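You operate a simulated robot arm through the tools that you are given. There is no shell and no other tool. Be economical: measure what you need, move in short steps, check, and stop when the job is done.

You run a simulated two-armed robot. Do the job below in one go: nothing can be reset, and whatever is moved stays where it is left.

TASK
Stack the parts box marked "bulbs" from the rear of the trailer bed on top of the parts box that says "ties". Take the bolt case on the rear of the trailer bed and put it away on the middle shelf of the trolley. Stack the small brown carton that says "rivets" from the top of the hub bench on top of the small brown carton marked "bungs". Put the front spacer on top of the yellow pad. Fetch the blue spring and set it on the top shelf of the white trolley. Stack the 4 cm pad adapter from the far edge of the trailer bed on top of the 11 cm pad adapter. Put the 21 mm stud block from the top of the lift trolley on the metal cover there and the 24 mm stud block on the top of the narrow stand. Stack the rubber buffer labelled "D" from the top of the lift trolley on top of the rubber buffer marked "C". Take the black blanking plug on the top of the lift trolley and put it away on the top of the grey parts trolley. Take the silver tin and put it on the white plate. Fetch the grey pad and set it on the top of the oil drum. Shut the washer drawer. Do these in any order. Set down upright: bolt case, stud block, black blanking plug.

Only the result counts: the job must be done as asked and must still hold three seconds after the hand-in. Knocking over, shifting, dropping, spilling or breaking anything else fails it. A push-on lid holds only when it is set on centred and level and pressed home; a screw cap is set on level and turned clockwise until tight.

THE ROBOT
Two 7-joint arms with three-finger grippers on one trunk, on a base that drives. Base frame: it is fixed to the floor where the robot stands at the start and does not move with it; the origin is under the middle of the robot, x ahead of it, y to its left, z up; the surface under the hand at the start is at about z = 0.7. Units: m, rad, N and s.
The left shoulder is at the start at [0.07, 0.146, 1.062], the right one opposite. With the tool pointing down near the work surface each hand reaches from about 0.28 to 0.68 m from the robot's upright axis, wherever it stands, measured 20 degrees to its own side. Places, roughly: black blanking plug (7x7x8 cm) [3.8, -3.7, 0.8]; blue spring (11x3x2 cm) [5.1, -6.8, 0.8]; bolt case [0.5, 0.75, 0.75]; front spacer (5x5x3 cm) [4.3, -6.9, 0.2]; grey pad (5x9x3 cm) [6, -3.4, 0.6]; metal cover [3.75, -3, 0.75]; middle shelf of the trolley [4.2, -1.6, 0.5]; pad adapter [2.25, 0.25, 0.75]; parts box [0.5, 0, 0.75]; rubber buffer [3.75, -3.5, 0.75]; silver tin (7x7x3 cm) [4.1, -1.4, 0.8]; small brown carton [3.25, -7.25, 1]; stud block [4, -3.25, 0.75]; top of the grey parts trolley [-1.9, -2.9, 0.9]; top of the narrow stand (26x15 cm) [5.78, -3.52, 0.62]; top of the oil drum [6, -3, 0.9]; top shelf of the white trolley [6.1, -5.6, 1.1]; washer drawer [5.9, -3.9, 0.9]; white plate (25x10x1 cm) [5.8, -4.9, 0.9]; yellow pad (6x9x4 cm) [0.5, -4.8, 0.6]. Payload 2.2 kg a hand.
The TCP of each hand is the grasp point between the finger pads, 0.028 m short of the fingertips. In the tool frame z runs along the fingers and y along their closing line. Largest opening 0.102 m; the body of the gripper starts 0.071 m behind the TCP.
Orientation is told as [roll, pitch, yaw] about the base's x, y, z axes, in that order, counted from this pose: with the fingers straight down and closing along the base's y, the tool's x points along the base's -x, its y along +y and its z along -z.

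THE INTERFACE
- The arms move only by the tool apply_moves. It takes "left_deltas", "right_deltas" or both (then of equal length, played together; a hand with none holds still); each is a list of rows, each a list of 3 entries, a list of its own where there are three numbers: the gripper command, from -1 (fully open) to 1 (shut), values between in proportion, then the shift along the tool's x, y, z in cm, then the turn, a rotation vector about the tool's x, y, z in rad. In form: [[claw, [tx, ty, tz], [rx, ry, rz]], ...]. A call has 1 to 12 rows; each row shifts and turns the commanded pose from where the row before left it, along the tool's axes as they then stand. Rows are played at 5 a second. More than 0.05 m and 0.15 rad between two rows, or a gripper value outside its range, and nothing of the call is played. Where a pose cannot be reached the arm comes as near as it can. A force on the tool above 40 N (or 10 N above the force at the start of the call, whichever is more), or a blocked arm, ends the call early, and 0.2 s more pass. The fingers move at their own pace and stop on an object; they squeeze with about 34 N. The grip force told is the motor's: it shows also when the fingers shut on nothing. Time passes only in rows, and 0.2 s behind the last, so rows that do not move let the fingers close. It gives the time, the measured TCP pose, the force on the tool (base axes), the opening and the grip force at its end, in the units of the frame above (readings bear some noise), with the torque about the TCP (base axes, N m) and any sound that the robot's microphone picked up.
- Cameras (640 x 400 px; columns grow to the right, rows downward): "scene" is now at [0.1338, 0.0151, 1.2814]; the picture's right is [0.18, -0.98, 0.00], its down [-0.67, -0.12, -0.73] and it looks along [0.72, 0.13, -0.68] (base axes); focal length 247 px, centre (320, 200). "left" rides on the left gripper at [0.072, 0.038, -0.086] in its tool frame; the picture's right is [-0.46, 0.89, 0.00], its down [-0.60, -0.32, -0.73] and it looks along [-0.65, -0.34, 0.68] (tool axes); focal length 256 px, centre (320, 200). "right" rides on the right gripper at [0.069, 0.044, -0.086] in its tool frame; the picture's right is [-0.53, 0.85, 0.00], its down [-0.58, -0.36, -0.73] and it looks along [-0.62, -0.39, 0.68] (tool axes); focal length 256 px, centre (320, 200). There is no depth. A picture from a camera that has moved, and an enlarged one, comes with that camera's place and axes in the base frame and with its lens.
- camera(camera): a new picture of that camera. It takes no simulated time.
- raise_lower(by): slides the trunk up (or, below 0, down) by that many m; the arms and the scene camera ride with it, the base frame stays. It gives what a move gives, with no picture.
- steer(legs): drives the robot by 1 to 6 legs, each [ahead, left, turn to the left] in m, m and rad, along the robot's own axes; the way and the turn of a leg run together, so that a leg with both is an arc; at most 1.5 m and 3.142 rad a leg. The arms and the cameras ride along, it lands a little off, and it stops where it bumps. It gives what a move gives.
- turn_head(pan, tilt): turns the head with the scene camera to pan (to the left, within 1.501 rad either way) and tilt (down, from -0.506 to 1.204), counted from straight ahead of the robot. It gives what a move gives.
- close_up(camera, box): a new picture of the part [left, top, right, bottom] of that camera's present view, enlarged. It takes no simulated time.
- finish_job(): hands the job in; it is judged then, once.

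Go step by step. Nothing tells you exact positions but the pictures and the camera data: compare them with the known pose of the tool, close in by small moves and look again before you grip or let go. The budget is 577 turns and 370 pictures, counting those below and the enlarged ones. Unless the task says otherwise, let go and move clear before handing in, and close with one line.

The tools are called after "Request:" by a JSON object that holds its "api" and its "payload". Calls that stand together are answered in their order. apply_moves: Moves the arms, as the interface text tells. Its arguments: {"type":"object","properties":{"left_deltas":{"type":"array","items":{"type":"array"}},"right_deltas":{"type":"array","items":{"type":"array"}}},"required":[]} The other tools are called the same way: raise_lower (by) slides the trunk up or down; steer (legs) drives the base; turn_head (pan, tilt) turns the head that bears the scene camera; camera (camera) takes a picture; close_up (camera, box) takes an enlarged picture of a part of a camera's view; finish_job () hands the job in.

At the start:

```text
time_s: 0.0
left_tcp_pos: [0.4531, 0.3489, 0.944]
left_tool_rot: [-0.001, 0.0, -0.001]
left_wrist_force: [0.4, 0.5, 0.4]
left_wrist_torque: [-0.01, 0.0, -0.01]
left_gripper_width: 0.1018
left_grip_force: 0.0
right_tcp_pos: [0.4042, -0.0844, 0.9849]
right_tool_rot: [0.0, -0.001, -0.001]
right_wrist_force: [0.2, -0.4, 0.2]
right_wrist_torque: [0.02, 0.01, -0.02]
right_gripper_width: 0.1017
right_grip_force: 0.0
trunk travel left (down, up): [-0.6, 0.34]
robot x, y, heading: [0.001, -0.0002, -0.002]
head pan, tilt: [0.176, 0.754]
```

scene: 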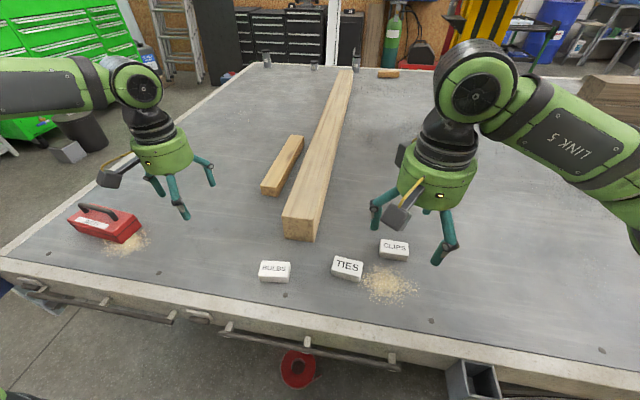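
right: 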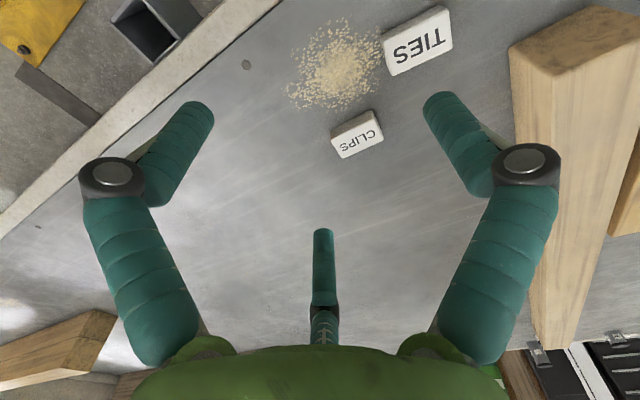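
left: 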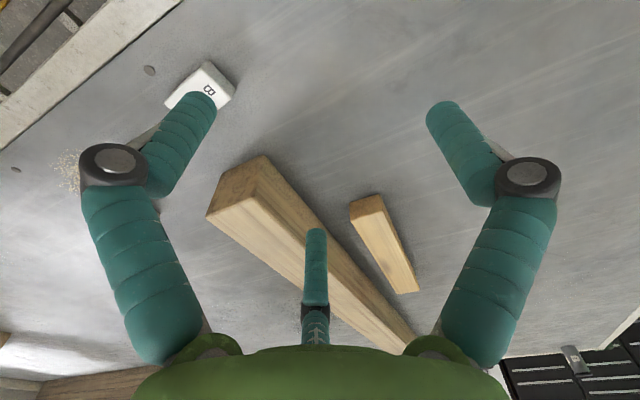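

I see the trailer bed with the three parts boxes (BULBS, TIES, CLIPS) and the red bolt case at left. I'll enlarge these before moving.

Request:
{"api": "close_up", "payload": {"camera": "scene", "box": [220, 220, 440, 320]}}

Request:
{"api": "close_up", "payload": {"camera": "scene", "box": [40, 120, 260, 260]}}

Request:
{"api": "close_up", "payload": {"camera": "scene", "box": [200, 40, 440, 140]}}

```text
2.91 times, centred on (330, 270) of scene
camera zoom: at [0.1338, 0.0151, 1.2814], right [0.18, -0.98, 0.0], down [-0.67, -0.12, -0.73], along [0.72, 0.13, -0.68], focal length 719 px, centre (291, -4)
```

zoom: 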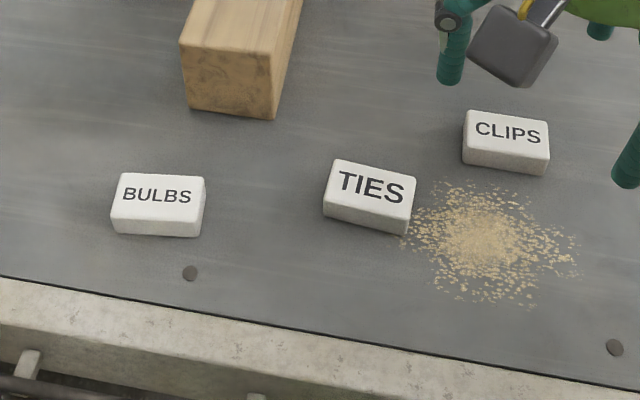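

```text
2.86 times, centred on (150, 190) of scene
camera zoom: at [0.1338, 0.0151, 1.2814], right [0.18, -0.98, 0.0], down [-0.67, -0.12, -0.73], along [0.72, 0.13, -0.68], focal length 706 px, centre (806, 229)
```

zoom: 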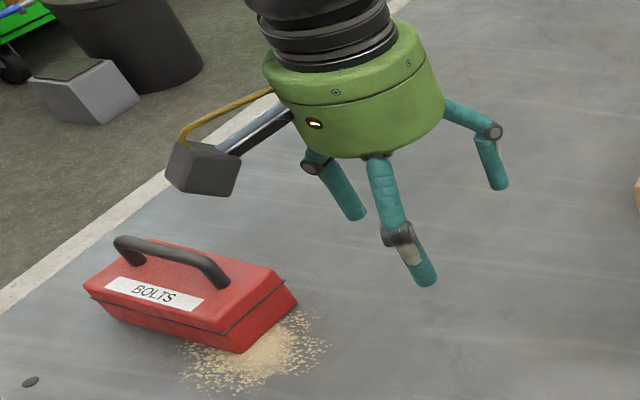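

```text
2.67 times, centred on (320, 90) of scene
camera zoom: at [0.1338, 0.0151, 1.2814], right [0.18, -0.98, 0.0], down [-0.67, -0.12, -0.73], along [0.72, 0.13, -0.68], focal length 659 px, centre (320, 493)
```

zoom: 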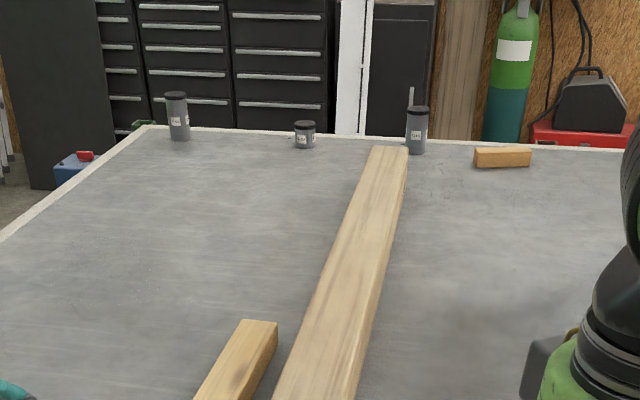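

The boxes are about 7x4x2.6 cm, BULBS near [0.448, 0.188] and TIES near [0.49, 0.009]. I'll bring the left hand over BULBS, move the right hand aside, and look.

Request:
{"api": "apply_moves", "payload": {"left_deltas": [[-1, [0, -3.2, 0], [0, 0, -0.115]], [-1, [0, -3.2, 2], [0, 0, 0]], [-1, [0, -3.2, 2], [0, 0, 0]], [-1, [0, -3.2, 2], [0, 0, 0]], [-1, [0, -3.2, 2], [0, 0, 0]], [-1, [0.5, 0, 2], [0, 0, 0]]], "right_deltas": [[-1, [0, -4, 0], [0, 0, 0]], [-1, [0, -4, 0], [0, 0, 0]], [-1, [0, -4, 0], [0, 0, 0]], [-1, [0, -4, 0], [0, 0, 0]], [-1, [0, -4, 0], [0, 0, 0]], [-1, [0, -4, 0], [0, 0, 0]]]}}

Request:
{"api": "camera", "payload": {"camera": "left"}}

Request:
{"api": "camera", "payload": {"camera": "scene"}}

```text
time_s: 1.4
left_tcp_pos: [0.463, 0.1866, 0.8437]
left_tool_rot: [-0.001, 0.0, 0.116]
left_wrist_force: [0.4, -0.5, 0.5]
left_wrist_torque: [-0.01, -0.04, -0.01]
left_gripper_width: 0.102
left_grip_force: 0.0
right_tcp_pos: [0.4038, -0.3241, 0.9837]
right_tool_rot: [0.002, -0.001, 0.001]
right_wrist_force: [-0.1, 0.5, -0.9]
right_wrist_torque: [-0.02, -0.02, 0.03]
right_gripper_width: 0.1018
right_grip_force: 0.0
trunk travel left (down, up): [-0.6, 0.34]
robot x, y, heading: [0.001, -0.0037, 0.001]
head pan, tilt: [0.176, 0.754]
```

```text
363 pictures are left
camera left: at [0.3867, 0.2169, 0.9298], right [0.36, 0.93, 0.0], down [0.64, -0.25, 0.73], along [0.68, -0.26, -0.68], focal length 256 px, centre (320, 200)
```

left: 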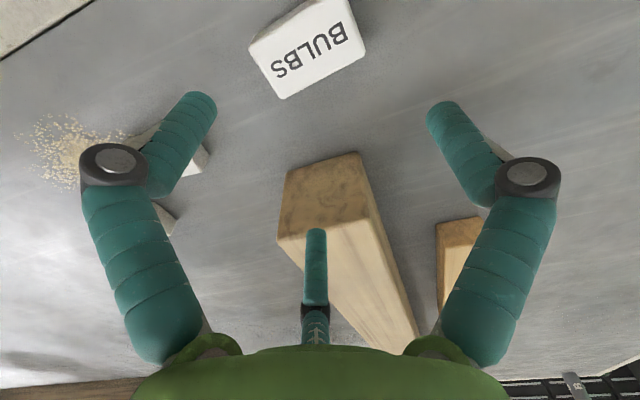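

```text
362 pictures are left
camera scene: at [0.1331, 0.0145, 1.2816], right [0.18, -0.98, 0.0], down [-0.67, -0.12, -0.73], along [0.72, 0.13, -0.68], focal length 247 px, centre (320, 200)
```

scene: 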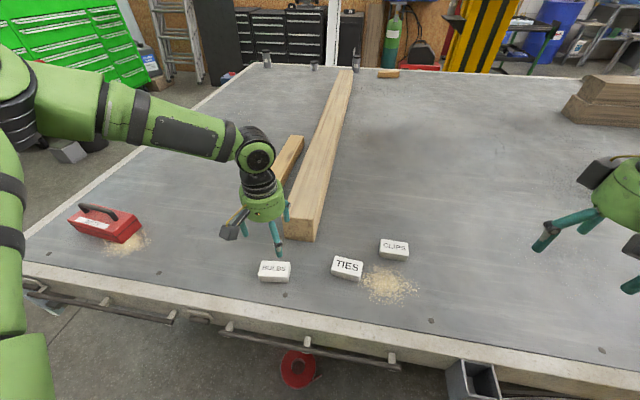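

BULBS is about 2 cm nearer the robot than the hand; I correct and descend part way, then look again.

Request:
{"api": "apply_moves", "payload": {"left_deltas": [[-1, [2.3, 0.4, 0], [0, 0, 0]], [-1, [0, 0, 3], [0, 0, 0]], [-1, [0, 0, 2.5], [0, 0, 0]]]}}

Request:
{"api": "camera", "payload": {"camera": "left"}}

Request:
{"api": "close_up", "payload": {"camera": "scene", "box": [190, 180, 370, 300]}}

```text
time_s: 2.2
left_tcp_pos: [0.441, 0.1901, 0.7883]
left_tool_rot: [-0.001, 0.001, 0.117]
left_wrist_force: [-0.4, -0.2, -0.3]
left_wrist_torque: [0.02, -0.02, -0.03]
left_gripper_width: 0.1015
left_grip_force: 0.1
right_tcp_pos: [0.406, -0.324, 0.9846]
right_tool_rot: [0.0, 0.0, 0.001]
right_wrist_force: [0.6, -0.7, 0.9]
right_wrist_torque: [-0.02, 0.03, 0.02]
right_gripper_width: 0.1019
right_grip_force: 0.1
trunk travel left (down, up): [-0.6, 0.34]
robot x, y, heading: [-0.0007, 0.0034, -0.002]
head pan, tilt: [0.176, 0.754]
```

```text
361 pictures are left
camera left: at [0.3642, 0.2201, 0.8738], right [0.36, 0.93, 0.0], down [0.64, -0.24, 0.73], along [0.68, -0.26, -0.68], focal length 256 px, centre (320, 200)
```

left: 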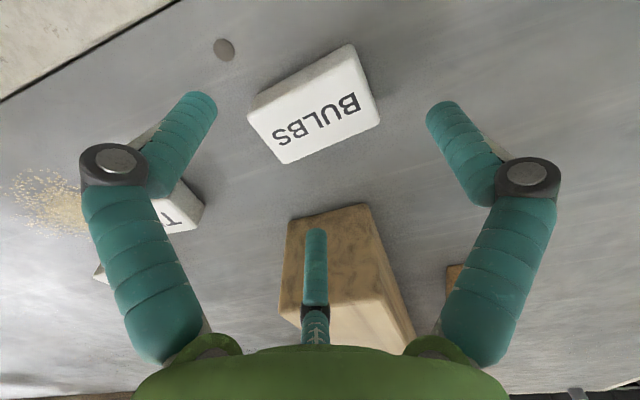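

```text
3.33 times, centred on (280, 240) of scene
camera zoom: at [0.1342, 0.0156, 1.2814], right [0.18, -0.98, 0.0], down [-0.67, -0.12, -0.73], along [0.72, 0.13, -0.68], focal length 824 px, centre (453, 67)
```

zoom: 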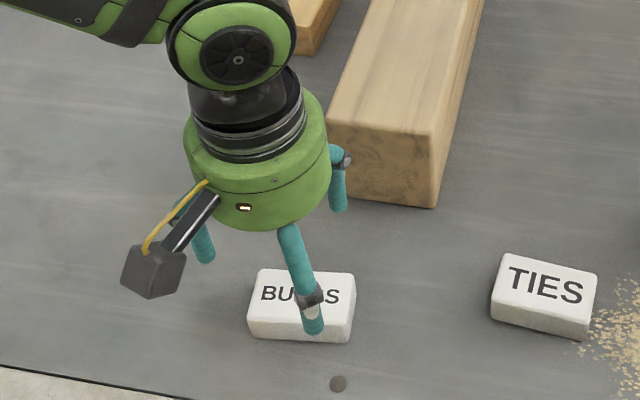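

Alignment looks good; I descend and close to see how the gripper really grasps.

Request:
{"api": "apply_moves", "payload": {"left_deltas": [[-1, [0, 0, 2], [0, 0, 0]], [-1, [0, 0, 2], [0, 0, 0]], [-1, [0, 0, 1.2], [0, 0, 0]], [0, [0, 0, 0], [0, 0, 0]], [1, [0, 0, 0], [0, 0, 0]], [1, [0, 0, 0], [0, 0, 0]]]}}

Request:
{"api": "camera", "payload": {"camera": "left"}}

```text
time_s: 3.6
left_tcp_pos: [0.4374, 0.1964, 0.7428]
left_tool_rot: [0.0, -0.001, 0.116]
left_wrist_force: [1.0, 0.6, 4.1]
left_wrist_torque: [0.01, -0.07, -0.03]
left_gripper_width: 0.0526
left_grip_force: 34.2
left hand out of reach, approached as far as the arm can: row 3
right_tcp_pos: [0.4052, -0.3236, 0.9848]
right_tool_rot: [-0.001, 0.001, 0.001]
right_wrist_force: [0.0, 1.0, 0.7]
right_wrist_torque: [0.01, -0.02, 0.0]
right_gripper_width: 0.102
right_grip_force: 0.0
trunk travel left (down, up): [-0.6, 0.34]
robot x, y, heading: [-0.0007, 0.0005, -0.0]
head pan, tilt: [0.176, 0.754]
```

```text
359 pictures are left
camera left: at [0.3607, 0.2248, 0.8277], right [0.36, 0.93, 0.0], down [0.63, -0.24, 0.73], along [0.68, -0.27, -0.68], focal length 256 px, centre (320, 200)
```

left: 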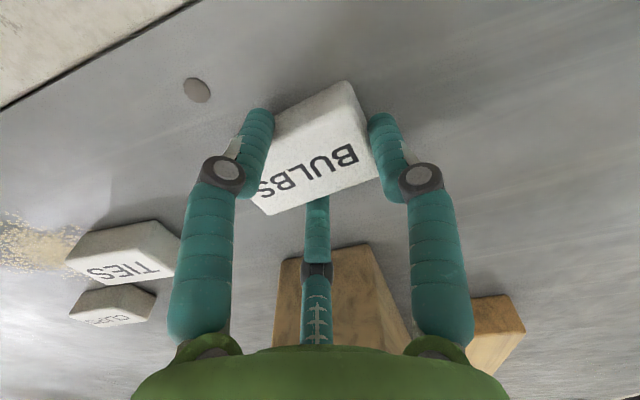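

The hand really has three fingers: two pinch the box sides and the thumb bears on its end, so the grip reads 5.3 cm. I'll lift, carry toward TIES and look.

Request:
{"api": "apply_moves", "payload": {"left_deltas": [[1, [0, 0, -3], [0, 0, 0]], [1, [0, 0, -3], [0, 0, 0]], [1, [0, 0, -2], [0, 0, 0]], [1, [-2, -4, 0], [0, 0, 0.1]], [1, [-1.5, -4, 0], [0, 0, 0.1]], [1, [-1, -3.5, 0], [0, 0, 0]]]}}

Request:
{"api": "camera", "payload": {"camera": "left"}}

Request:
{"api": "close_up", "payload": {"camera": "scene", "box": [250, 180, 430, 300]}}

```text
time_s: 5.0
left_tcp_pos: [0.452, 0.1316, 0.8454]
left_tool_rot: [0.0, -0.001, -0.085]
left_wrist_force: [0.7, 0.3, -0.6]
left_wrist_torque: [0.03, 0.02, 0.01]
left_gripper_width: 0.0523
left_grip_force: 34.2
left hand out of reach, approached as far as the arm can: row 5, 6
right_tcp_pos: [0.4041, -0.3246, 0.9851]
right_tool_rot: [0.001, 0.0, 0.001]
right_wrist_force: [-1.4, -0.1, 0.5]
right_wrist_torque: [0.0, 0.01, -0.03]
right_gripper_width: 0.1017
right_grip_force: 0.0
trunk travel left (down, up): [-0.6, 0.34]
robot x, y, heading: [0.0011, -0.001, 0.004]
head pan, tilt: [0.176, 0.754]
```

```text
358 pictures are left
camera left: at [0.3839, 0.1754, 0.9302], right [0.54, 0.84, 0.0], down [0.57, -0.37, 0.73], along [0.62, -0.39, -0.68], focal length 256 px, centre (320, 200)
```

left: 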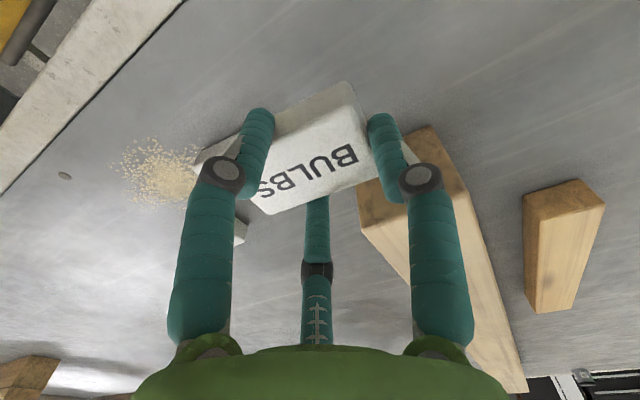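

```text
3.33 times, centred on (340, 240) of scene
camera zoom: at [0.1336, 0.0146, 1.2815], right [0.18, -0.98, 0.0], down [-0.67, -0.12, -0.73], along [0.72, 0.13, -0.68], focal length 824 px, centre (253, 67)
```

zoom: 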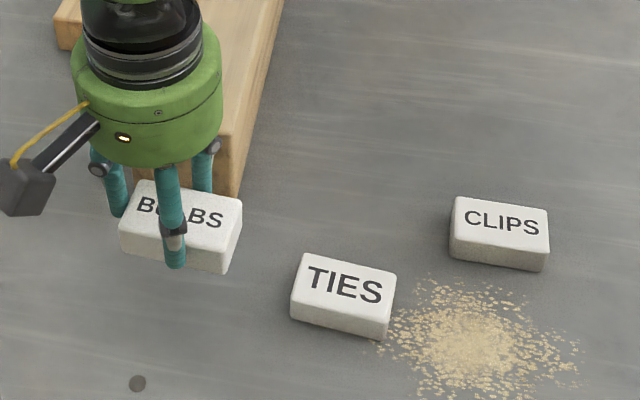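

The left arm is at its limit to the right, so I'll slide the base 0.14 m to the right and then read positions again.

Request:
{"api": "steer", "payload": {"legs": [[0, -0.14, 0]]}}

Request:
{"api": "camera", "payload": {"camera": "scene"}}

Request:
{"api": "camera", "payload": {"camera": "left"}}

```text
time_s: 6.3
left_tcp_pos: [0.4529, -0.0052, 0.8449]
left_tool_rot: [-0.002, 0.0, -0.083]
left_wrist_force: [1.5, 0.0, 0.3]
left_wrist_torque: [0.0, -0.03, 0.03]
left_gripper_width: 0.0524
left_grip_force: 33.6
right_tcp_pos: [0.406, -0.4619, 0.9854]
right_tool_rot: [0.0, 0.0, 0.002]
right_wrist_force: [-0.1, 0.1, 0.6]
right_wrist_torque: [-0.03, 0.03, 0.0]
right_gripper_width: 0.1022
right_grip_force: 0.1
trunk travel left (down, up): [-0.6, 0.34]
robot x, y, heading: [-0.0023, -0.1416, -0.001]
head pan, tilt: [0.176, 0.754]
```

```text
356 pictures are left
camera scene: at [0.1339, -0.1225, 1.2814], right [0.18, -0.98, 0.0], down [-0.67, -0.12, -0.73], along [0.72, 0.13, -0.68], focal length 247 px, centre (320, 200)
```

scene: 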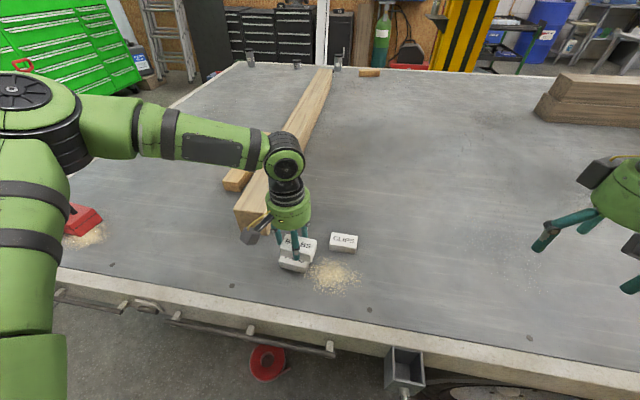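

```text
355 pictures are left
camera left: at [0.384, 0.0383, 0.9297], right [0.54, 0.84, 0.0], down [0.57, -0.37, 0.73], along [0.62, -0.39, -0.68], focal length 256 px, centre (320, 200)
```

left: 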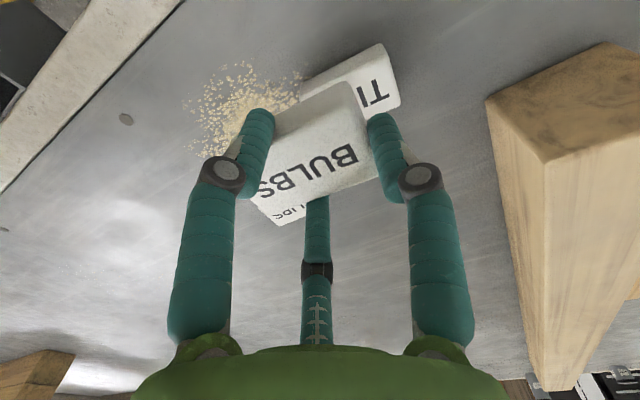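

TIES is centred near [0.489, 0.007]; I move the held box over it, still high.

Request:
{"api": "apply_moves", "payload": {"left_deltas": [[1, [-3.5, 2.4, 0], [0, 0, 0]], [1, [0, 0, 2], [0, 0, 0]]]}}

Request:
{"api": "close_up", "payload": {"camera": "scene", "box": [220, 190, 380, 300]}}

Request:
{"api": "camera", "payload": {"camera": "left"}}

```text
time_s: 6.9
left_tcp_pos: [0.483, 0.0227, 0.8305]
left_tool_rot: [-0.002, -0.002, -0.085]
left_wrist_force: [1.0, 0.7, -0.3]
left_wrist_torque: [0.05, -0.03, -0.03]
left_gripper_width: 0.0521
left_grip_force: 33.7
left hand out of reach, approached as far as the arm can: row 1, 2
right_tcp_pos: [0.4048, -0.4625, 0.9843]
right_tool_rot: [0.002, -0.001, 0.001]
right_wrist_force: [-0.6, 0.4, -0.9]
right_wrist_torque: [0.02, 0.0, -0.01]
right_gripper_width: 0.1022
right_grip_force: 0.0
trunk travel left (down, up): [-0.6, 0.34]
robot x, y, heading: [-0.0001, -0.1381, -0.002]
head pan, tilt: [0.176, 0.754]
```

```text
3.64 times, centred on (300, 245) of scene
camera zoom: at [0.1335, -0.1238, 1.2815], right [0.18, -0.98, 0.0], down [-0.67, -0.12, -0.73], along [0.72, 0.13, -0.68], focal length 899 px, centre (393, 36)
```

zoom: 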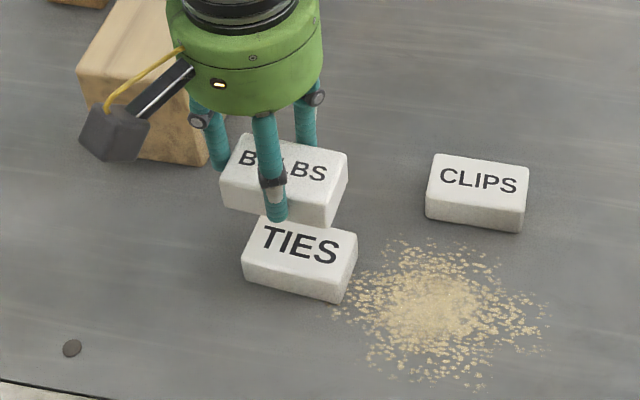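

```text
353 pictures are left
camera left: at [0.4144, 0.066, 0.9148], right [0.54, 0.84, 0.0], down [0.57, -0.37, 0.73], along [0.62, -0.39, -0.68], focal length 256 px, centre (320, 200)
```

left: 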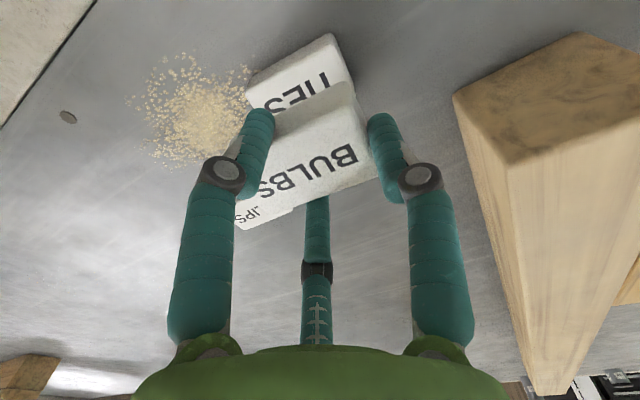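

The arm falls about a centimetre short here; lowering the trunk may give it a better posture. I'll lower it 4 cm and see.

Request:
{"api": "raise_lower", "payload": {"by": -0.04}}

Request:
{"api": "apply_moves", "payload": {"left_deltas": [[1, [-0.5, -0.5, -0.5], [0, 0, 0]], [1, [0, 0, 0], [0, 0, 0]]]}}

```text
time_s: 7.8
left_tcp_pos: [0.4824, 0.0227, 0.79]
left_tool_rot: [-0.002, -0.003, -0.084]
left_wrist_force: [0.5, -0.7, 0.8]
left_wrist_torque: [-0.04, -0.04, 0.02]
left_gripper_width: 0.0523
left_grip_force: 34.4
right_tcp_pos: [0.4044, -0.462, 0.944]
right_tool_rot: [-0.001, 0.0, 0.001]
right_wrist_force: [-0.3, -0.1, 0.4]
right_wrist_torque: [0.0, 0.0, 0.01]
right_gripper_width: 0.102
right_grip_force: 0.1
trunk travel left (down, up): [-0.56, 0.38]
robot x, y, heading: [-0.002, -0.1409, 0.002]
head pan, tilt: [0.176, 0.754]
```

```text
time_s: 8.3
left_tcp_pos: [0.4861, 0.0204, 0.7967]
left_tool_rot: [-0.004, -0.004, -0.084]
left_wrist_force: [0.3, -0.2, -0.9]
left_wrist_torque: [0.03, 0.01, -0.01]
left_gripper_width: 0.0523
left_grip_force: 34.4
left hand out of reach, approached as far as the arm can: row 1
right_tcp_pos: [0.4057, -0.4619, 0.9445]
right_tool_rot: [0.0, 0.001, 0.001]
right_wrist_force: [-0.1, -0.2, -0.3]
right_wrist_torque: [0.05, 0.0, 0.02]
right_gripper_width: 0.1023
right_grip_force: 0.1
trunk travel left (down, up): [-0.56, 0.38]
robot x, y, heading: [0.003, -0.1399, -0.002]
head pan, tilt: [0.176, 0.754]
```

Request:
{"api": "apply_moves", "payload": {"left_deltas": [[1, [-0.35, -0.5, 0.5], [0, 0, 0]], [1, [0, 0, 1], [0, 0, 0]], [1, [0, 0, 0], [0, 0, 0]]]}}

Request:
{"api": "close_up", "payload": {"camera": "scene", "box": [220, 190, 380, 300]}}

```text
time_s: 9.2
left_tcp_pos: [0.4822, 0.0226, 0.7848]
left_tool_rot: [-0.003, -0.003, -0.084]
left_wrist_force: [0.7, 0.1, -1.8]
left_wrist_torque: [0.03, 0.0, 0.01]
left_gripper_width: 0.0522
left_grip_force: 34.1
left hand out of reach, approached as far as the arm can: row 1, 2
right_tcp_pos: [0.4061, -0.4623, 0.9446]
right_tool_rot: [-0.001, 0.0, 0.004]
right_wrist_force: [-0.2, -0.8, 0.7]
right_wrist_torque: [0.03, 0.0, -0.02]
right_gripper_width: 0.102
right_grip_force: 0.0
trunk travel left (down, up): [-0.56, 0.38]
robot x, y, heading: [0.0022, -0.1378, -0.003]
head pan, tilt: [0.176, 0.754]
```

```text
3.64 times, centred on (300, 245) of scene
camera zoom: at [0.1339, -0.1233, 1.2414], right [0.18, -0.98, 0.0], down [-0.67, -0.12, -0.73], along [0.72, 0.13, -0.68], focal length 899 px, centre (393, 36)
```

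zoom: 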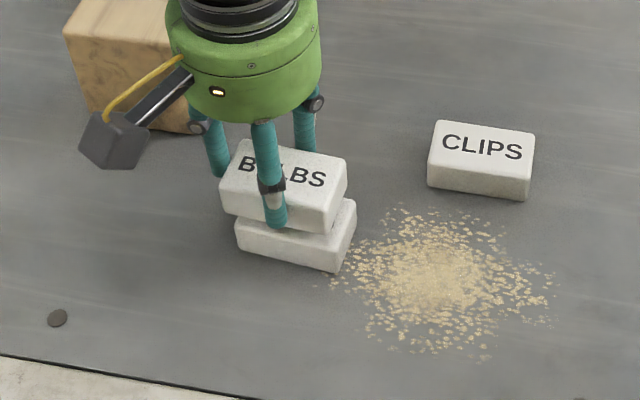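

The limit is on the arm's inner side. I'll raise the trunk, slide the base further right, and bring the hand back over TIES on the arm's own side.

Request:
{"api": "raise_lower", "payload": {"by": 0.06}}

Request:
{"api": "steer", "payload": {"legs": [[0, -0.14, 0]]}}

Request:
{"api": "apply_moves", "payload": {"left_deltas": [[1, [0, 4, 0], [0, 0, 0]], [1, [0, 4, 0], [0, 0, 0]], [1, [0, 4, 0], [0, 0, 0]], [1, [0, 1.5, 0], [0, 0, 0]], [1, [0, 0, 0], [0, 0, 0]]]}}

```text
time_s: 10.2
left_tcp_pos: [0.4821, 0.023, 0.8453]
left_tool_rot: [-0.003, -0.002, -0.084]
left_wrist_force: [-0.2, 0.1, 0.2]
left_wrist_torque: [-0.01, 0.0, -0.02]
left_gripper_width: 0.0523
left_grip_force: 34.0
right_tcp_pos: [0.4047, -0.4628, 1.0052]
right_tool_rot: [-0.001, 0.002, 0.001]
right_wrist_force: [0.3, 0.1, -0.4]
right_wrist_torque: [-0.03, -0.01, -0.02]
right_gripper_width: 0.1022
right_grip_force: 0.1
trunk travel left (down, up): [-0.62, 0.32]
robot x, y, heading: [-0.0024, -0.1389, 0.003]
head pan, tilt: [0.176, 0.754]
```

```text
time_s: 11.5
left_tcp_pos: [0.4816, -0.114, 0.8448]
left_tool_rot: [-0.004, -0.003, -0.082]
left_wrist_force: [0.5, 0.2, -0.7]
left_wrist_torque: [0.0, 0.02, 0.03]
left_gripper_width: 0.0523
left_grip_force: 33.7
right_tcp_pos: [0.4067, -0.5989, 1.0053]
right_tool_rot: [0.0, 0.001, 0.003]
right_wrist_force: [0.2, 1.3, -0.1]
right_wrist_torque: [-0.02, 0.02, 0.0]
right_gripper_width: 0.1021
right_grip_force: 0.0
trunk travel left (down, up): [-0.62, 0.32]
robot x, y, heading: [-0.0002, -0.2767, 0.001]
head pan, tilt: [0.176, 0.754]
```

```text
time_s: 12.7
left_tcp_pos: [0.4925, 0.0201, 0.846]
left_tool_rot: [-0.001, -0.002, -0.081]
left_wrist_force: [0.5, 0.2, 0.3]
left_wrist_torque: [0.01, -0.02, 0.0]
left_gripper_width: 0.0523
left_grip_force: 33.8
right_tcp_pos: [0.4056, -0.6004, 1.0049]
right_tool_rot: [0.002, 0.0, 0.001]
right_wrist_force: [-0.3, -0.8, 0.5]
right_wrist_torque: [0.02, 0.02, -0.02]
right_gripper_width: 0.102
right_grip_force: 0.1
trunk travel left (down, up): [-0.62, 0.32]
robot x, y, heading: [0.0011, -0.2767, 0.005]
head pan, tilt: [0.176, 0.754]
```

Request:
{"api": "apply_moves", "payload": {"left_deltas": [[1, [0.3, -0.5, 0], [0, 0, 0]], [1, [0, 0, 3], [0, 0, 0]], [1, [0, 0, 2], [0, 0, 0]], [1, [0, 0, 0], [0, 0, 0]]]}}

Request:
{"api": "close_up", "payload": {"camera": "scene", "box": [180, 190, 340, 300]}}

Request:
{"api": "camera", "payload": {"camera": "left"}}

```text
time_s: 13.7
left_tcp_pos: [0.4894, 0.0144, 0.7951]
left_tool_rot: [-0.002, -0.003, -0.082]
left_wrist_force: [-0.5, 0.0, -0.2]
left_wrist_torque: [0.03, 0.04, -0.01]
left_gripper_width: 0.0523
left_grip_force: 33.7
right_tcp_pos: [0.4061, -0.5996, 1.0051]
right_tool_rot: [0.001, -0.001, 0.003]
right_wrist_force: [0.0, 0.1, -0.4]
right_wrist_torque: [0.01, -0.02, -0.01]
right_gripper_width: 0.1021
right_grip_force: 0.0
trunk travel left (down, up): [-0.62, 0.32]
robot x, y, heading: [0.0005, -0.2748, 0.002]
head pan, tilt: [0.176, 0.754]
```

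```text
3.64 times, centred on (260, 245) of scene
camera zoom: at [0.1338, -0.2615, 1.3015], right [0.18, -0.98, 0.0], down [-0.67, -0.12, -0.73], along [0.72, 0.13, -0.68], focal length 899 px, centre (538, 36)
```

zoom: 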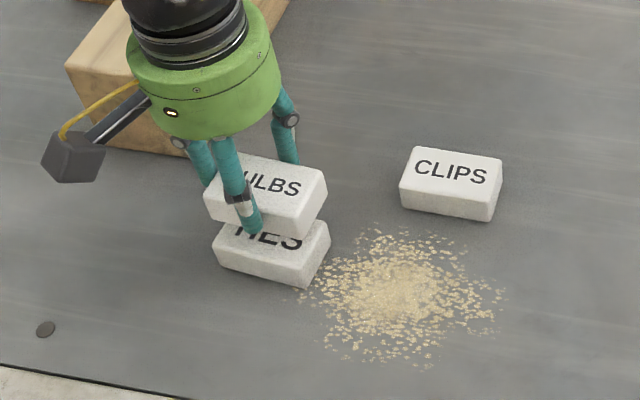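

```text
350 pictures are left
camera left: at [0.4204, 0.0584, 0.8796], right [0.54, 0.84, 0.0], down [0.57, -0.36, 0.73], along [0.62, -0.39, -0.68], focal length 256 px, centre (320, 200)
```

left: 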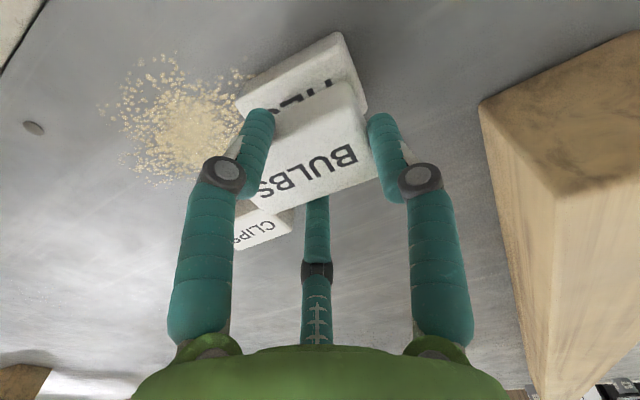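

Alignment looks right; I lower gently until contact.

Request:
{"api": "apply_moves", "payload": {"left_deltas": [[1, [0, 0, 1.2], [0, 0, 0]], [1, [0, 0, 0.8], [0, 0, 0]], [1, [0, 0, 0.4], [0, 0, 0]], [1, [0, 0, 0], [0, 0, 0]]]}}

Request:
{"api": "close_up", "payload": {"camera": "scene", "box": [180, 190, 340, 300]}}

```text
time_s: 14.7
left_tcp_pos: [0.4897, 0.0138, 0.7729]
left_tool_rot: [-0.001, -0.006, -0.082]
left_wrist_force: [-0.7, 2.6, 11.5]
left_wrist_torque: [-0.01, 0.24, -0.02]
left_gripper_width: 0.0521
left_grip_force: 33.7
right_tcp_pos: [0.4047, -0.6005, 1.0054]
right_tool_rot: [0.002, -0.001, 0.003]
right_wrist_force: [-0.6, 0.1, -0.4]
right_wrist_torque: [-0.01, 0.03, -0.04]
right_gripper_width: 0.1022
right_grip_force: 0.1
trunk travel left (down, up): [-0.62, 0.32]
robot x, y, heading: [0.0025, -0.2744, -0.0]
head pan, tilt: [0.176, 0.754]
```

```text
3.64 times, centred on (260, 245) of scene
camera zoom: at [0.1323, -0.2619, 1.3018], right [0.18, -0.98, 0.0], down [-0.67, -0.12, -0.73], along [0.72, 0.13, -0.68], focal length 899 px, centre (538, 36)
```

zoom: 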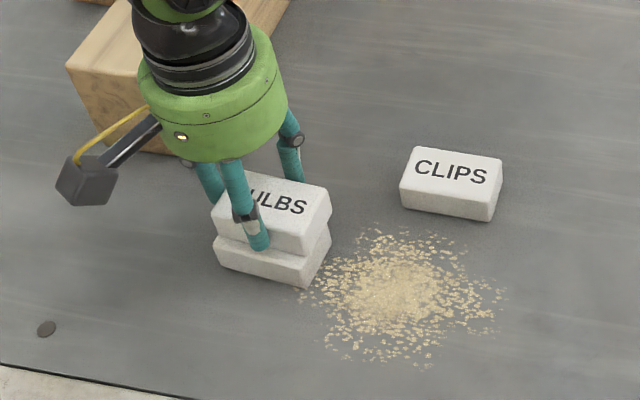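

It is seated on TIES; I release and rise.

Request:
{"api": "apply_moves", "payload": {"left_deltas": [[0.3, [0, 0, 0], [0, 0, 0]], [-1, [0, 0, 0], [0, 0, 0]], [-1, [0, 0, 0], [0, 0, 0]], [-1, [0, 0, -3], [0, 0, 0]], [-1, [0, 0, -4], [0, 0, 0]], [-1, [0, 0, -4], [0, 0, 0]]]}}

Request:
{"api": "camera", "payload": {"camera": "scene"}}

```text
time_s: 16.1
left_tcp_pos: [0.4881, 0.0156, 0.8816]
left_tool_rot: [-0.004, -0.002, -0.082]
left_wrist_force: [-0.5, -0.6, 0.7]
left_wrist_torque: [0.02, -0.04, 0.01]
left_gripper_width: 0.1018
left_grip_force: 0.1
right_tcp_pos: [0.4057, -0.6005, 1.0043]
right_tool_rot: [0.0, -0.002, 0.001]
right_wrist_force: [-0.2, -0.4, 0.0]
right_wrist_torque: [0.01, -0.04, -0.01]
right_gripper_width: 0.1018
right_grip_force: 0.0
trunk travel left (down, up): [-0.62, 0.32]
robot x, y, heading: [0.0026, -0.2759, 0.004]
head pan, tilt: [0.176, 0.754]
```

```text
348 pictures are left
camera scene: at [0.1332, -0.2619, 1.3015], right [0.18, -0.98, 0.0], down [-0.67, -0.12, -0.73], along [0.72, 0.13, -0.68], focal length 247 px, centre (320, 200)
```

scene: 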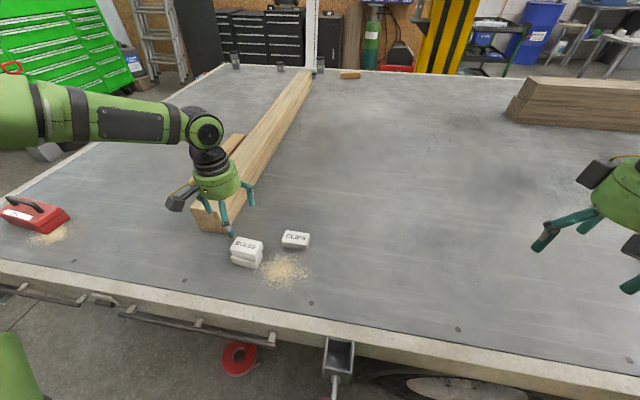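

Stack is done. Next the bolt case: raise the left hand, drive left to bring it in reach, and look.

Request:
{"api": "apply_moves", "payload": {"left_deltas": [[-1, [2, 2, -4], [0, 0, -0.08]], [-1, [2, 2, -4], [0, 0, 0]]]}}

Request:
{"api": "steer", "payload": {"legs": [[0, 0.72, 0]]}}

Request:
{"api": "turn_head", "payload": {"pan": 0.5, "tilt": 0.75}}

Request:
{"api": "camera", "payload": {"camera": "scene"}}

```text
time_s: 16.7
left_tcp_pos: [0.4488, 0.0576, 0.9619]
left_tool_rot: [-0.003, -0.003, -0.001]
left_wrist_force: [-0.4, -0.2, -0.3]
left_wrist_torque: [0.02, -0.01, 0.01]
left_gripper_width: 0.1021
left_grip_force: 0.1
right_tcp_pos: [0.4053, -0.6, 1.0048]
right_tool_rot: [0.001, -0.001, 0.002]
right_wrist_force: [-0.1, -0.3, 0.0]
right_wrist_torque: [0.02, -0.01, -0.03]
right_gripper_width: 0.102
right_grip_force: 0.0
trunk travel left (down, up): [-0.62, 0.32]
robot x, y, heading: [-0.002, -0.2721, 0.004]
head pan, tilt: [0.176, 0.754]
```

```text
time_s: 20.6
left_tcp_pos: [0.4501, 0.778, 0.9611]
left_tool_rot: [-0.004, -0.005, -0.002]
left_wrist_force: [-0.1, 1.0, 0.3]
left_wrist_torque: [-0.03, -0.02, 0.05]
left_gripper_width: 0.1022
left_grip_force: 0.1
right_tcp_pos: [0.4043, 0.1207, 1.0052]
right_tool_rot: [0.001, 0.0, 0.0]
right_wrist_force: [-0.2, -0.4, 1.2]
right_wrist_torque: [0.01, 0.01, 0.02]
right_gripper_width: 0.1021
right_grip_force: 0.0
trunk travel left (down, up): [-0.62, 0.32]
robot x, y, heading: [0.0013, 0.4451, -0.002]
head pan, tilt: [0.176, 0.754]
```

```text
time_s: 21.4
left_tcp_pos: [0.4514, 0.7772, 0.9627]
left_tool_rot: [-0.003, -0.003, -0.005]
left_wrist_force: [-0.6, -0.8, 1.1]
left_wrist_torque: [0.0, 0.02, 0.0]
left_gripper_width: 0.1023
left_grip_force: 0.0
right_tcp_pos: [0.4049, 0.1214, 1.0055]
right_tool_rot: [-0.001, 0.0, 0.001]
right_wrist_force: [0.1, -0.9, -0.1]
right_wrist_torque: [-0.02, -0.02, 0.02]
right_gripper_width: 0.1022
right_grip_force: 0.0
trunk travel left (down, up): [-0.62, 0.32]
robot x, y, heading: [0.0038, 0.4423, 0.002]
head pan, tilt: [0.499, 0.75]
```

```text
347 pictures are left
camera scene: at [0.1247, 0.4849, 1.3017], right [0.48, -0.88, 0.0], down [-0.6, -0.33, -0.73], along [0.64, 0.35, -0.68], focal length 247 px, centre (320, 200)
```

scene: 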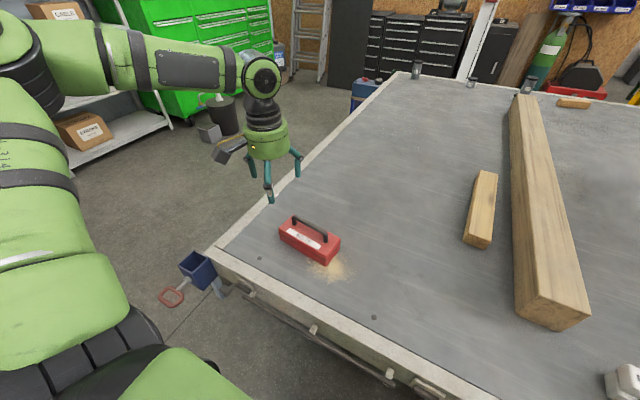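

Request:
{"api": "close_up", "payload": {"camera": "scene", "box": [250, 200, 370, 280]}}

Request:
{"api": "camera", "payload": {"camera": "left"}}

```text
5.00 times, centred on (310, 240) of scene
camera zoom: at [0.1247, 0.4849, 1.3017], right [0.48, -0.88, 0.0], down [-0.6, -0.33, -0.73], along [0.64, 0.35, -0.68], focal length 1236 px, centre (370, 0)
```

zoom: 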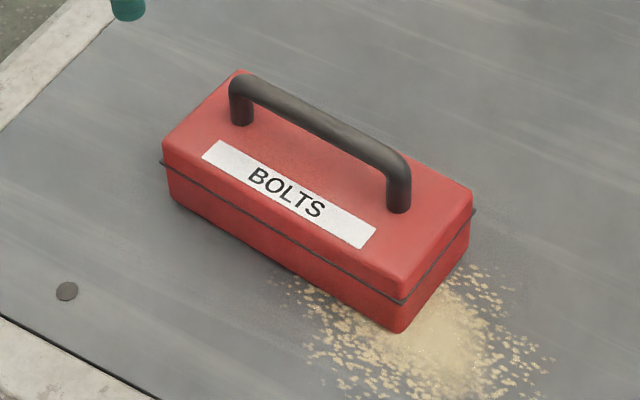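

```text
345 pictures are left
camera left: at [0.3785, 0.8158, 1.0462], right [0.47, 0.88, 0.0], down [0.6, -0.32, 0.73], along [0.65, -0.34, -0.68], focal length 256 px, centre (320, 200)
```

left: 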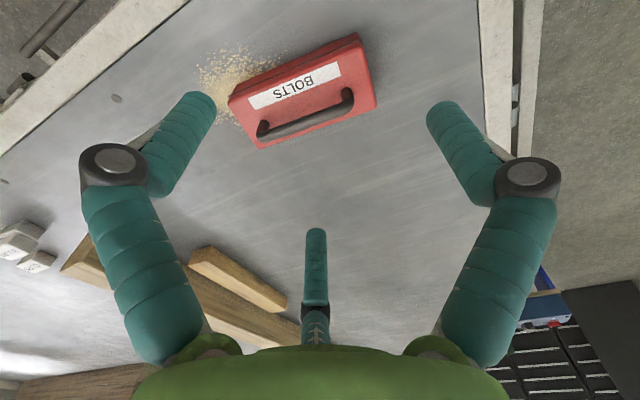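

Before grasping I want to see the trolley's middle shelf to choose a hand pose; I'll turn the head toward it.

Request:
{"api": "turn_head", "payload": {"pan": -0.45, "tilt": 0.2}}

Request:
{"api": "camera", "payload": {"camera": "scene"}}

Request:
{"api": "close_up", "payload": {"camera": "scene", "box": [220, 90, 480, 250]}}

```text
time_s: 22.7
left_tcp_pos: [0.4495, 0.7774, 0.9606]
left_tool_rot: [-0.004, -0.003, -0.006]
left_wrist_force: [-0.5, -0.2, 0.0]
left_wrist_torque: [-0.01, 0.04, 0.0]
left_gripper_width: 0.1019
left_grip_force: 0.1
right_tcp_pos: [0.4044, 0.1208, 1.0061]
right_tool_rot: [0.0, -0.001, 0.001]
right_wrist_force: [0.2, -0.5, 0.5]
right_wrist_torque: [0.02, -0.01, 0.03]
right_gripper_width: 0.1019
right_grip_force: 0.0
trunk travel left (down, up): [-0.62, 0.32]
robot x, y, heading: [0.001, 0.4454, -0.005]
head pan, tilt: [-0.45, 0.201]
```

```text
344 pictures are left
camera scene: at [0.1358, 0.4049, 1.3513], right [-0.43, -0.9, 0.0], down [-0.18, 0.09, -0.98], along [0.88, -0.43, -0.2], focal length 247 px, centre (320, 200)
```

scene: 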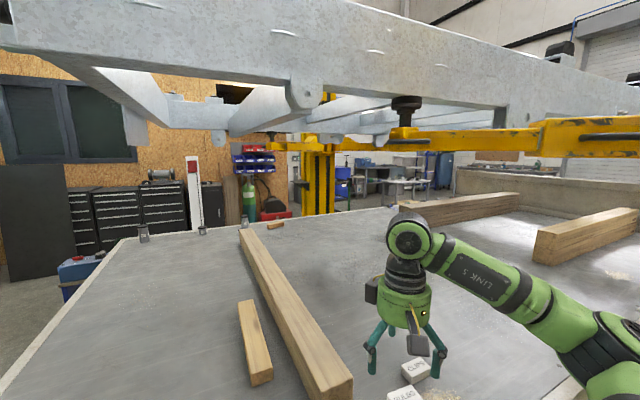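

```text
2.46 times, centred on (350, 170) of scene
camera zoom: at [0.1358, 0.4049, 1.3513], right [-0.43, -0.9, 0.0], down [-0.18, 0.09, -0.98], along [0.88, -0.43, -0.2], focal length 609 px, centre (246, 274)
```

zoom: 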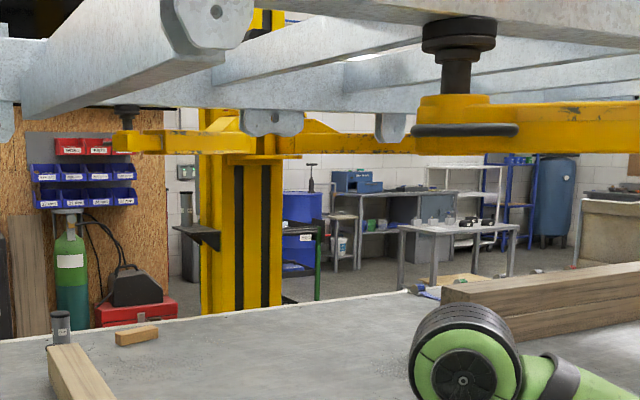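

A lifted trailer frame hangs overhead and hides the trolley. I'll look to both sides for a way round the bed.

Request:
{"api": "turn_head", "payload": {"pan": -1.2, "tilt": 0.3}}

Request:
{"api": "camera", "payload": {"camera": "scene"}}

Request:
{"api": "turn_head", "payload": {"pan": 0.6, "tilt": 0.35}}

Request:
{"api": "camera", "payload": {"camera": "scene"}}

```text
time_s: 23.8
left_tcp_pos: [0.4511, 0.7783, 0.9611]
left_tool_rot: [-0.004, -0.002, -0.003]
left_wrist_force: [0.7, -0.6, -0.7]
left_wrist_torque: [0.01, -0.01, 0.0]
left_gripper_width: 0.1019
left_grip_force: 0.0
right_tcp_pos: [0.4052, 0.1203, 1.0057]
right_tool_rot: [-0.001, 0.0, 0.0]
right_wrist_force: [0.2, -0.8, -0.8]
right_wrist_torque: [0.02, 0.0, -0.01]
right_gripper_width: 0.102
right_grip_force: 0.2
trunk travel left (down, up): [-0.62, 0.32]
robot x, y, heading: [-0.0018, 0.444, 0.003]
head pan, tilt: [-1.201, 0.3]
```

```text
342 pictures are left
camera scene: at [0.0857, 0.3584, 1.3421], right [-0.93, -0.36, 0.0], down [-0.11, 0.28, -0.96], along [0.35, -0.89, -0.3], focal length 247 px, centre (320, 200)
```

scene: 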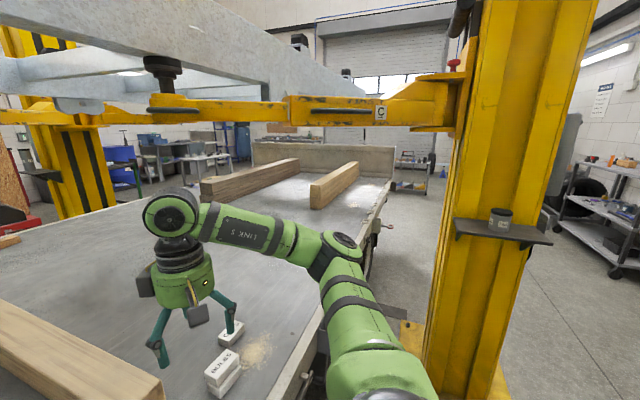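

```text
time_s: 25.6
left_tcp_pos: [0.4502, 0.7774, 0.9605]
left_tool_rot: [-0.002, 0.0, -0.003]
left_wrist_force: [0.1, 0.2, -0.1]
left_wrist_torque: [-0.02, 0.0, -0.03]
left_gripper_width: 0.102
left_grip_force: 0.1
right_tcp_pos: [0.4053, 0.1209, 1.0038]
right_tool_rot: [-0.001, 0.0, -0.001]
right_wrist_force: [0.0, -0.1, -0.2]
right_wrist_torque: [0.0, 0.0, -0.01]
right_gripper_width: 0.1019
right_grip_force: 0.1
trunk travel left (down, up): [-0.62, 0.32]
robot x, y, heading: [0.0015, 0.4472, -0.001]
head pan, tilt: [0.6, 0.351]
```

```text
341 pictures are left
camera scene: at [0.1288, 0.4979, 1.3373], right [0.56, -0.83, 0.0], down [-0.28, -0.19, -0.94], along [0.78, 0.53, -0.34], focal length 247 px, centre (320, 200)
```

scene: 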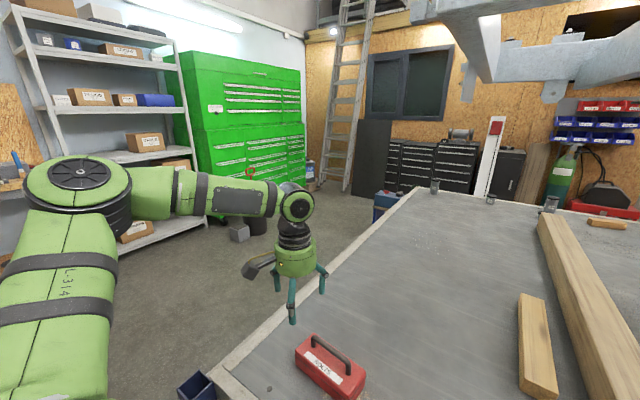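

The robot can go round the left end of the bed; the far lane looks wide. I'll grip the case by its handle with the hand turned across the bar and tilted, so it can enter a shelf later; first I turn the left hand in the air.

Request:
{"api": "apply_moves", "payload": {"left_deltas": [[-1, [0, 0, 0], [0, 0, 0.145]], [-1, [0, 0, 0], [0, 0, 0.145]], [-1, [0, 0, 0], [0, 0, 0.145]], [-1, [0, 0, 0], [0, 0, 0.145]], [-1, [0, 0, 0], [0, 0, 0.145]], [-1, [0, 0, 0], [0, 0, 0.145]], [-1, [0, 0, 0], [0, 0, 0.145]], [-1, [0, 0, 0], [0, 0, 0.145]], [-1, [0, 0, 0], [0, 0, 0.145]], [-1, [0, 0, 0], [0, 0, 0.145]], [-1, [0, 0, 0], [0, 0, 0.145]]]}}

Request:
{"api": "turn_head", "payload": {"pan": 0.5, "tilt": 0.75}}

Request:
{"api": "camera", "payload": {"camera": "scene"}}

Request:
{"api": "camera", "payload": {"camera": "left"}}

```text
time_s: 28.0
left_tcp_pos: [0.4507, 0.7772, 0.9612]
left_tool_rot: [0.002, -0.003, -1.602]
left_wrist_force: [-0.3, 0.0, -0.2]
left_wrist_torque: [0.01, -0.01, 0.0]
left_gripper_width: 0.1021
left_grip_force: 0.0
right_tcp_pos: [0.4051, 0.1215, 1.004]
right_tool_rot: [0.001, 0.0, -0.001]
right_wrist_force: [-0.3, -1.2, -0.1]
right_wrist_torque: [0.03, -0.03, -0.01]
right_gripper_width: 0.1018
right_grip_force: 0.2
trunk travel left (down, up): [-0.62, 0.32]
robot x, y, heading: [0.001, 0.4434, 0.003]
head pan, tilt: [0.6, 0.351]
```

```text
time_s: 28.8
left_tcp_pos: [0.4511, 0.7775, 0.9614]
left_tool_rot: [0.002, -0.003, -1.6]
left_wrist_force: [1.2, 0.7, 0.1]
left_wrist_torque: [0.01, 0.01, 0.0]
left_gripper_width: 0.1022
left_grip_force: 0.2
right_tcp_pos: [0.4045, 0.1203, 1.004]
right_tool_rot: [-0.002, -0.001, 0.0]
right_wrist_force: [-0.7, -0.4, 0.0]
right_wrist_torque: [-0.01, 0.04, -0.01]
right_gripper_width: 0.1024
right_grip_force: 0.0
trunk travel left (down, up): [-0.62, 0.32]
robot x, y, heading: [-0.0003, 0.446, 0.002]
head pan, tilt: [0.499, 0.75]
```

```text
340 pictures are left
camera scene: at [0.1247, 0.4851, 1.3018], right [0.48, -0.88, 0.0], down [-0.6, -0.33, -0.73], along [0.64, 0.35, -0.68], focal length 247 px, centre (320, 200)
```

scene: 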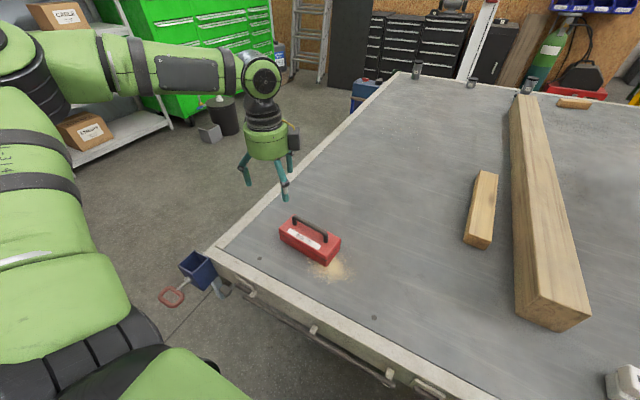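

```text
339 pictures are left
camera left: at [0.4901, 0.8488, 1.0463], right [0.87, -0.49, 0.0], down [-0.34, -0.59, 0.73], along [-0.36, -0.64, -0.68], focal length 256 px, centre (320, 200)
```

left: 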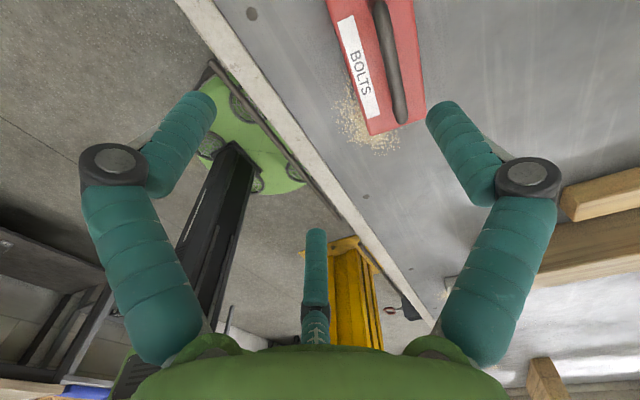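

The bar runs from about [0.502, 0.677] to [0.513, 0.778] at z about 0.79. I'll tilt the hand and go to a pre-grasp point 8 cm back.

Request:
{"api": "apply_moves", "payload": {"left_deltas": [[-1, [-2.4, -0.8, 2], [0, 0, 0.08]], [-1, [-2.4, 0, 3], [0, 0, 0]], [-1, [0, 0, 3], [0, 0, 0]], [-1, [0, 0, 2.8], [0, 0, 0]], [-1, [0, 0, 0], [-0.13, 0, 0]], [-1, [0, 0, 0], [-0.13, 0, 0]], [-1, [0, 0, 0], [-0.13, 0, 0]], [-1, [0, 0, 0], [-0.13, 0, 0]], [-1, [0, 0, 0], [-0.13, 0, 0]], [-1, [0, 0, 0], [-0.13, 0, 0]]]}}

Request:
{"api": "camera", "payload": {"camera": "left"}}

Request:
{"api": "close_up", "payload": {"camera": "scene", "box": [220, 160, 380, 270]}}

```text
time_s: 31.0
left_tcp_pos: [0.4398, 0.7293, 0.8536]
left_tool_rot: [0.784, -0.005, -1.68]
left_wrist_force: [-0.2, 1.1, -0.1]
left_wrist_torque: [0.0, 0.0, -0.03]
left_gripper_width: 0.102
left_grip_force: 0.0
right_tcp_pos: [0.4041, 0.122, 1.0047]
right_tool_rot: [0.0, 0.0, 0.001]
right_wrist_force: [0.2, 0.3, 0.5]
right_wrist_torque: [-0.06, -0.03, 0.03]
right_gripper_width: 0.1021
right_grip_force: 0.2
trunk travel left (down, up): [-0.62, 0.32]
robot x, y, heading: [-0.0008, 0.4427, 0.001]
head pan, tilt: [0.499, 0.75]
```

```text
338 pictures are left
camera left: at [0.4133, 0.8058, 0.9398], right [0.57, -0.53, 0.63], down [-0.8, -0.52, 0.3], along [0.17, -0.67, -0.72], focal length 256 px, centre (320, 200)
```

left: 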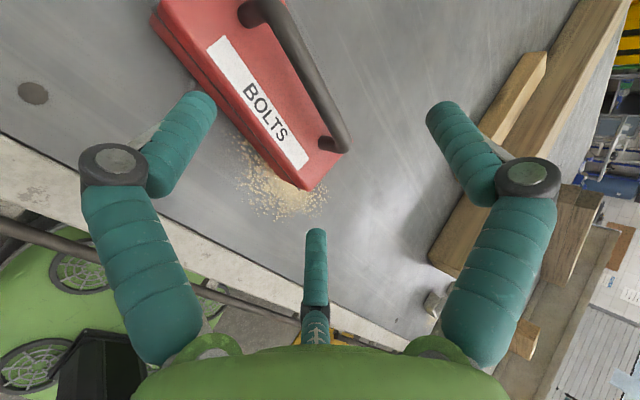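

```text
3.64 times, centred on (300, 215) of scene
camera zoom: at [0.124, 0.4858, 1.3018], right [0.48, -0.88, 0.0], down [-0.6, -0.33, -0.73], along [0.64, 0.35, -0.68], focal length 899 px, centre (393, 146)
```

zoom: 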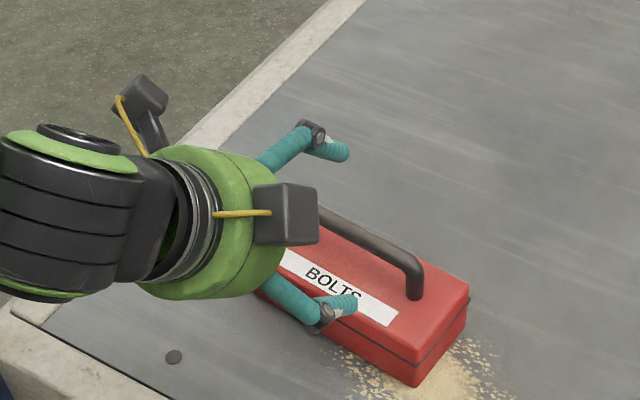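

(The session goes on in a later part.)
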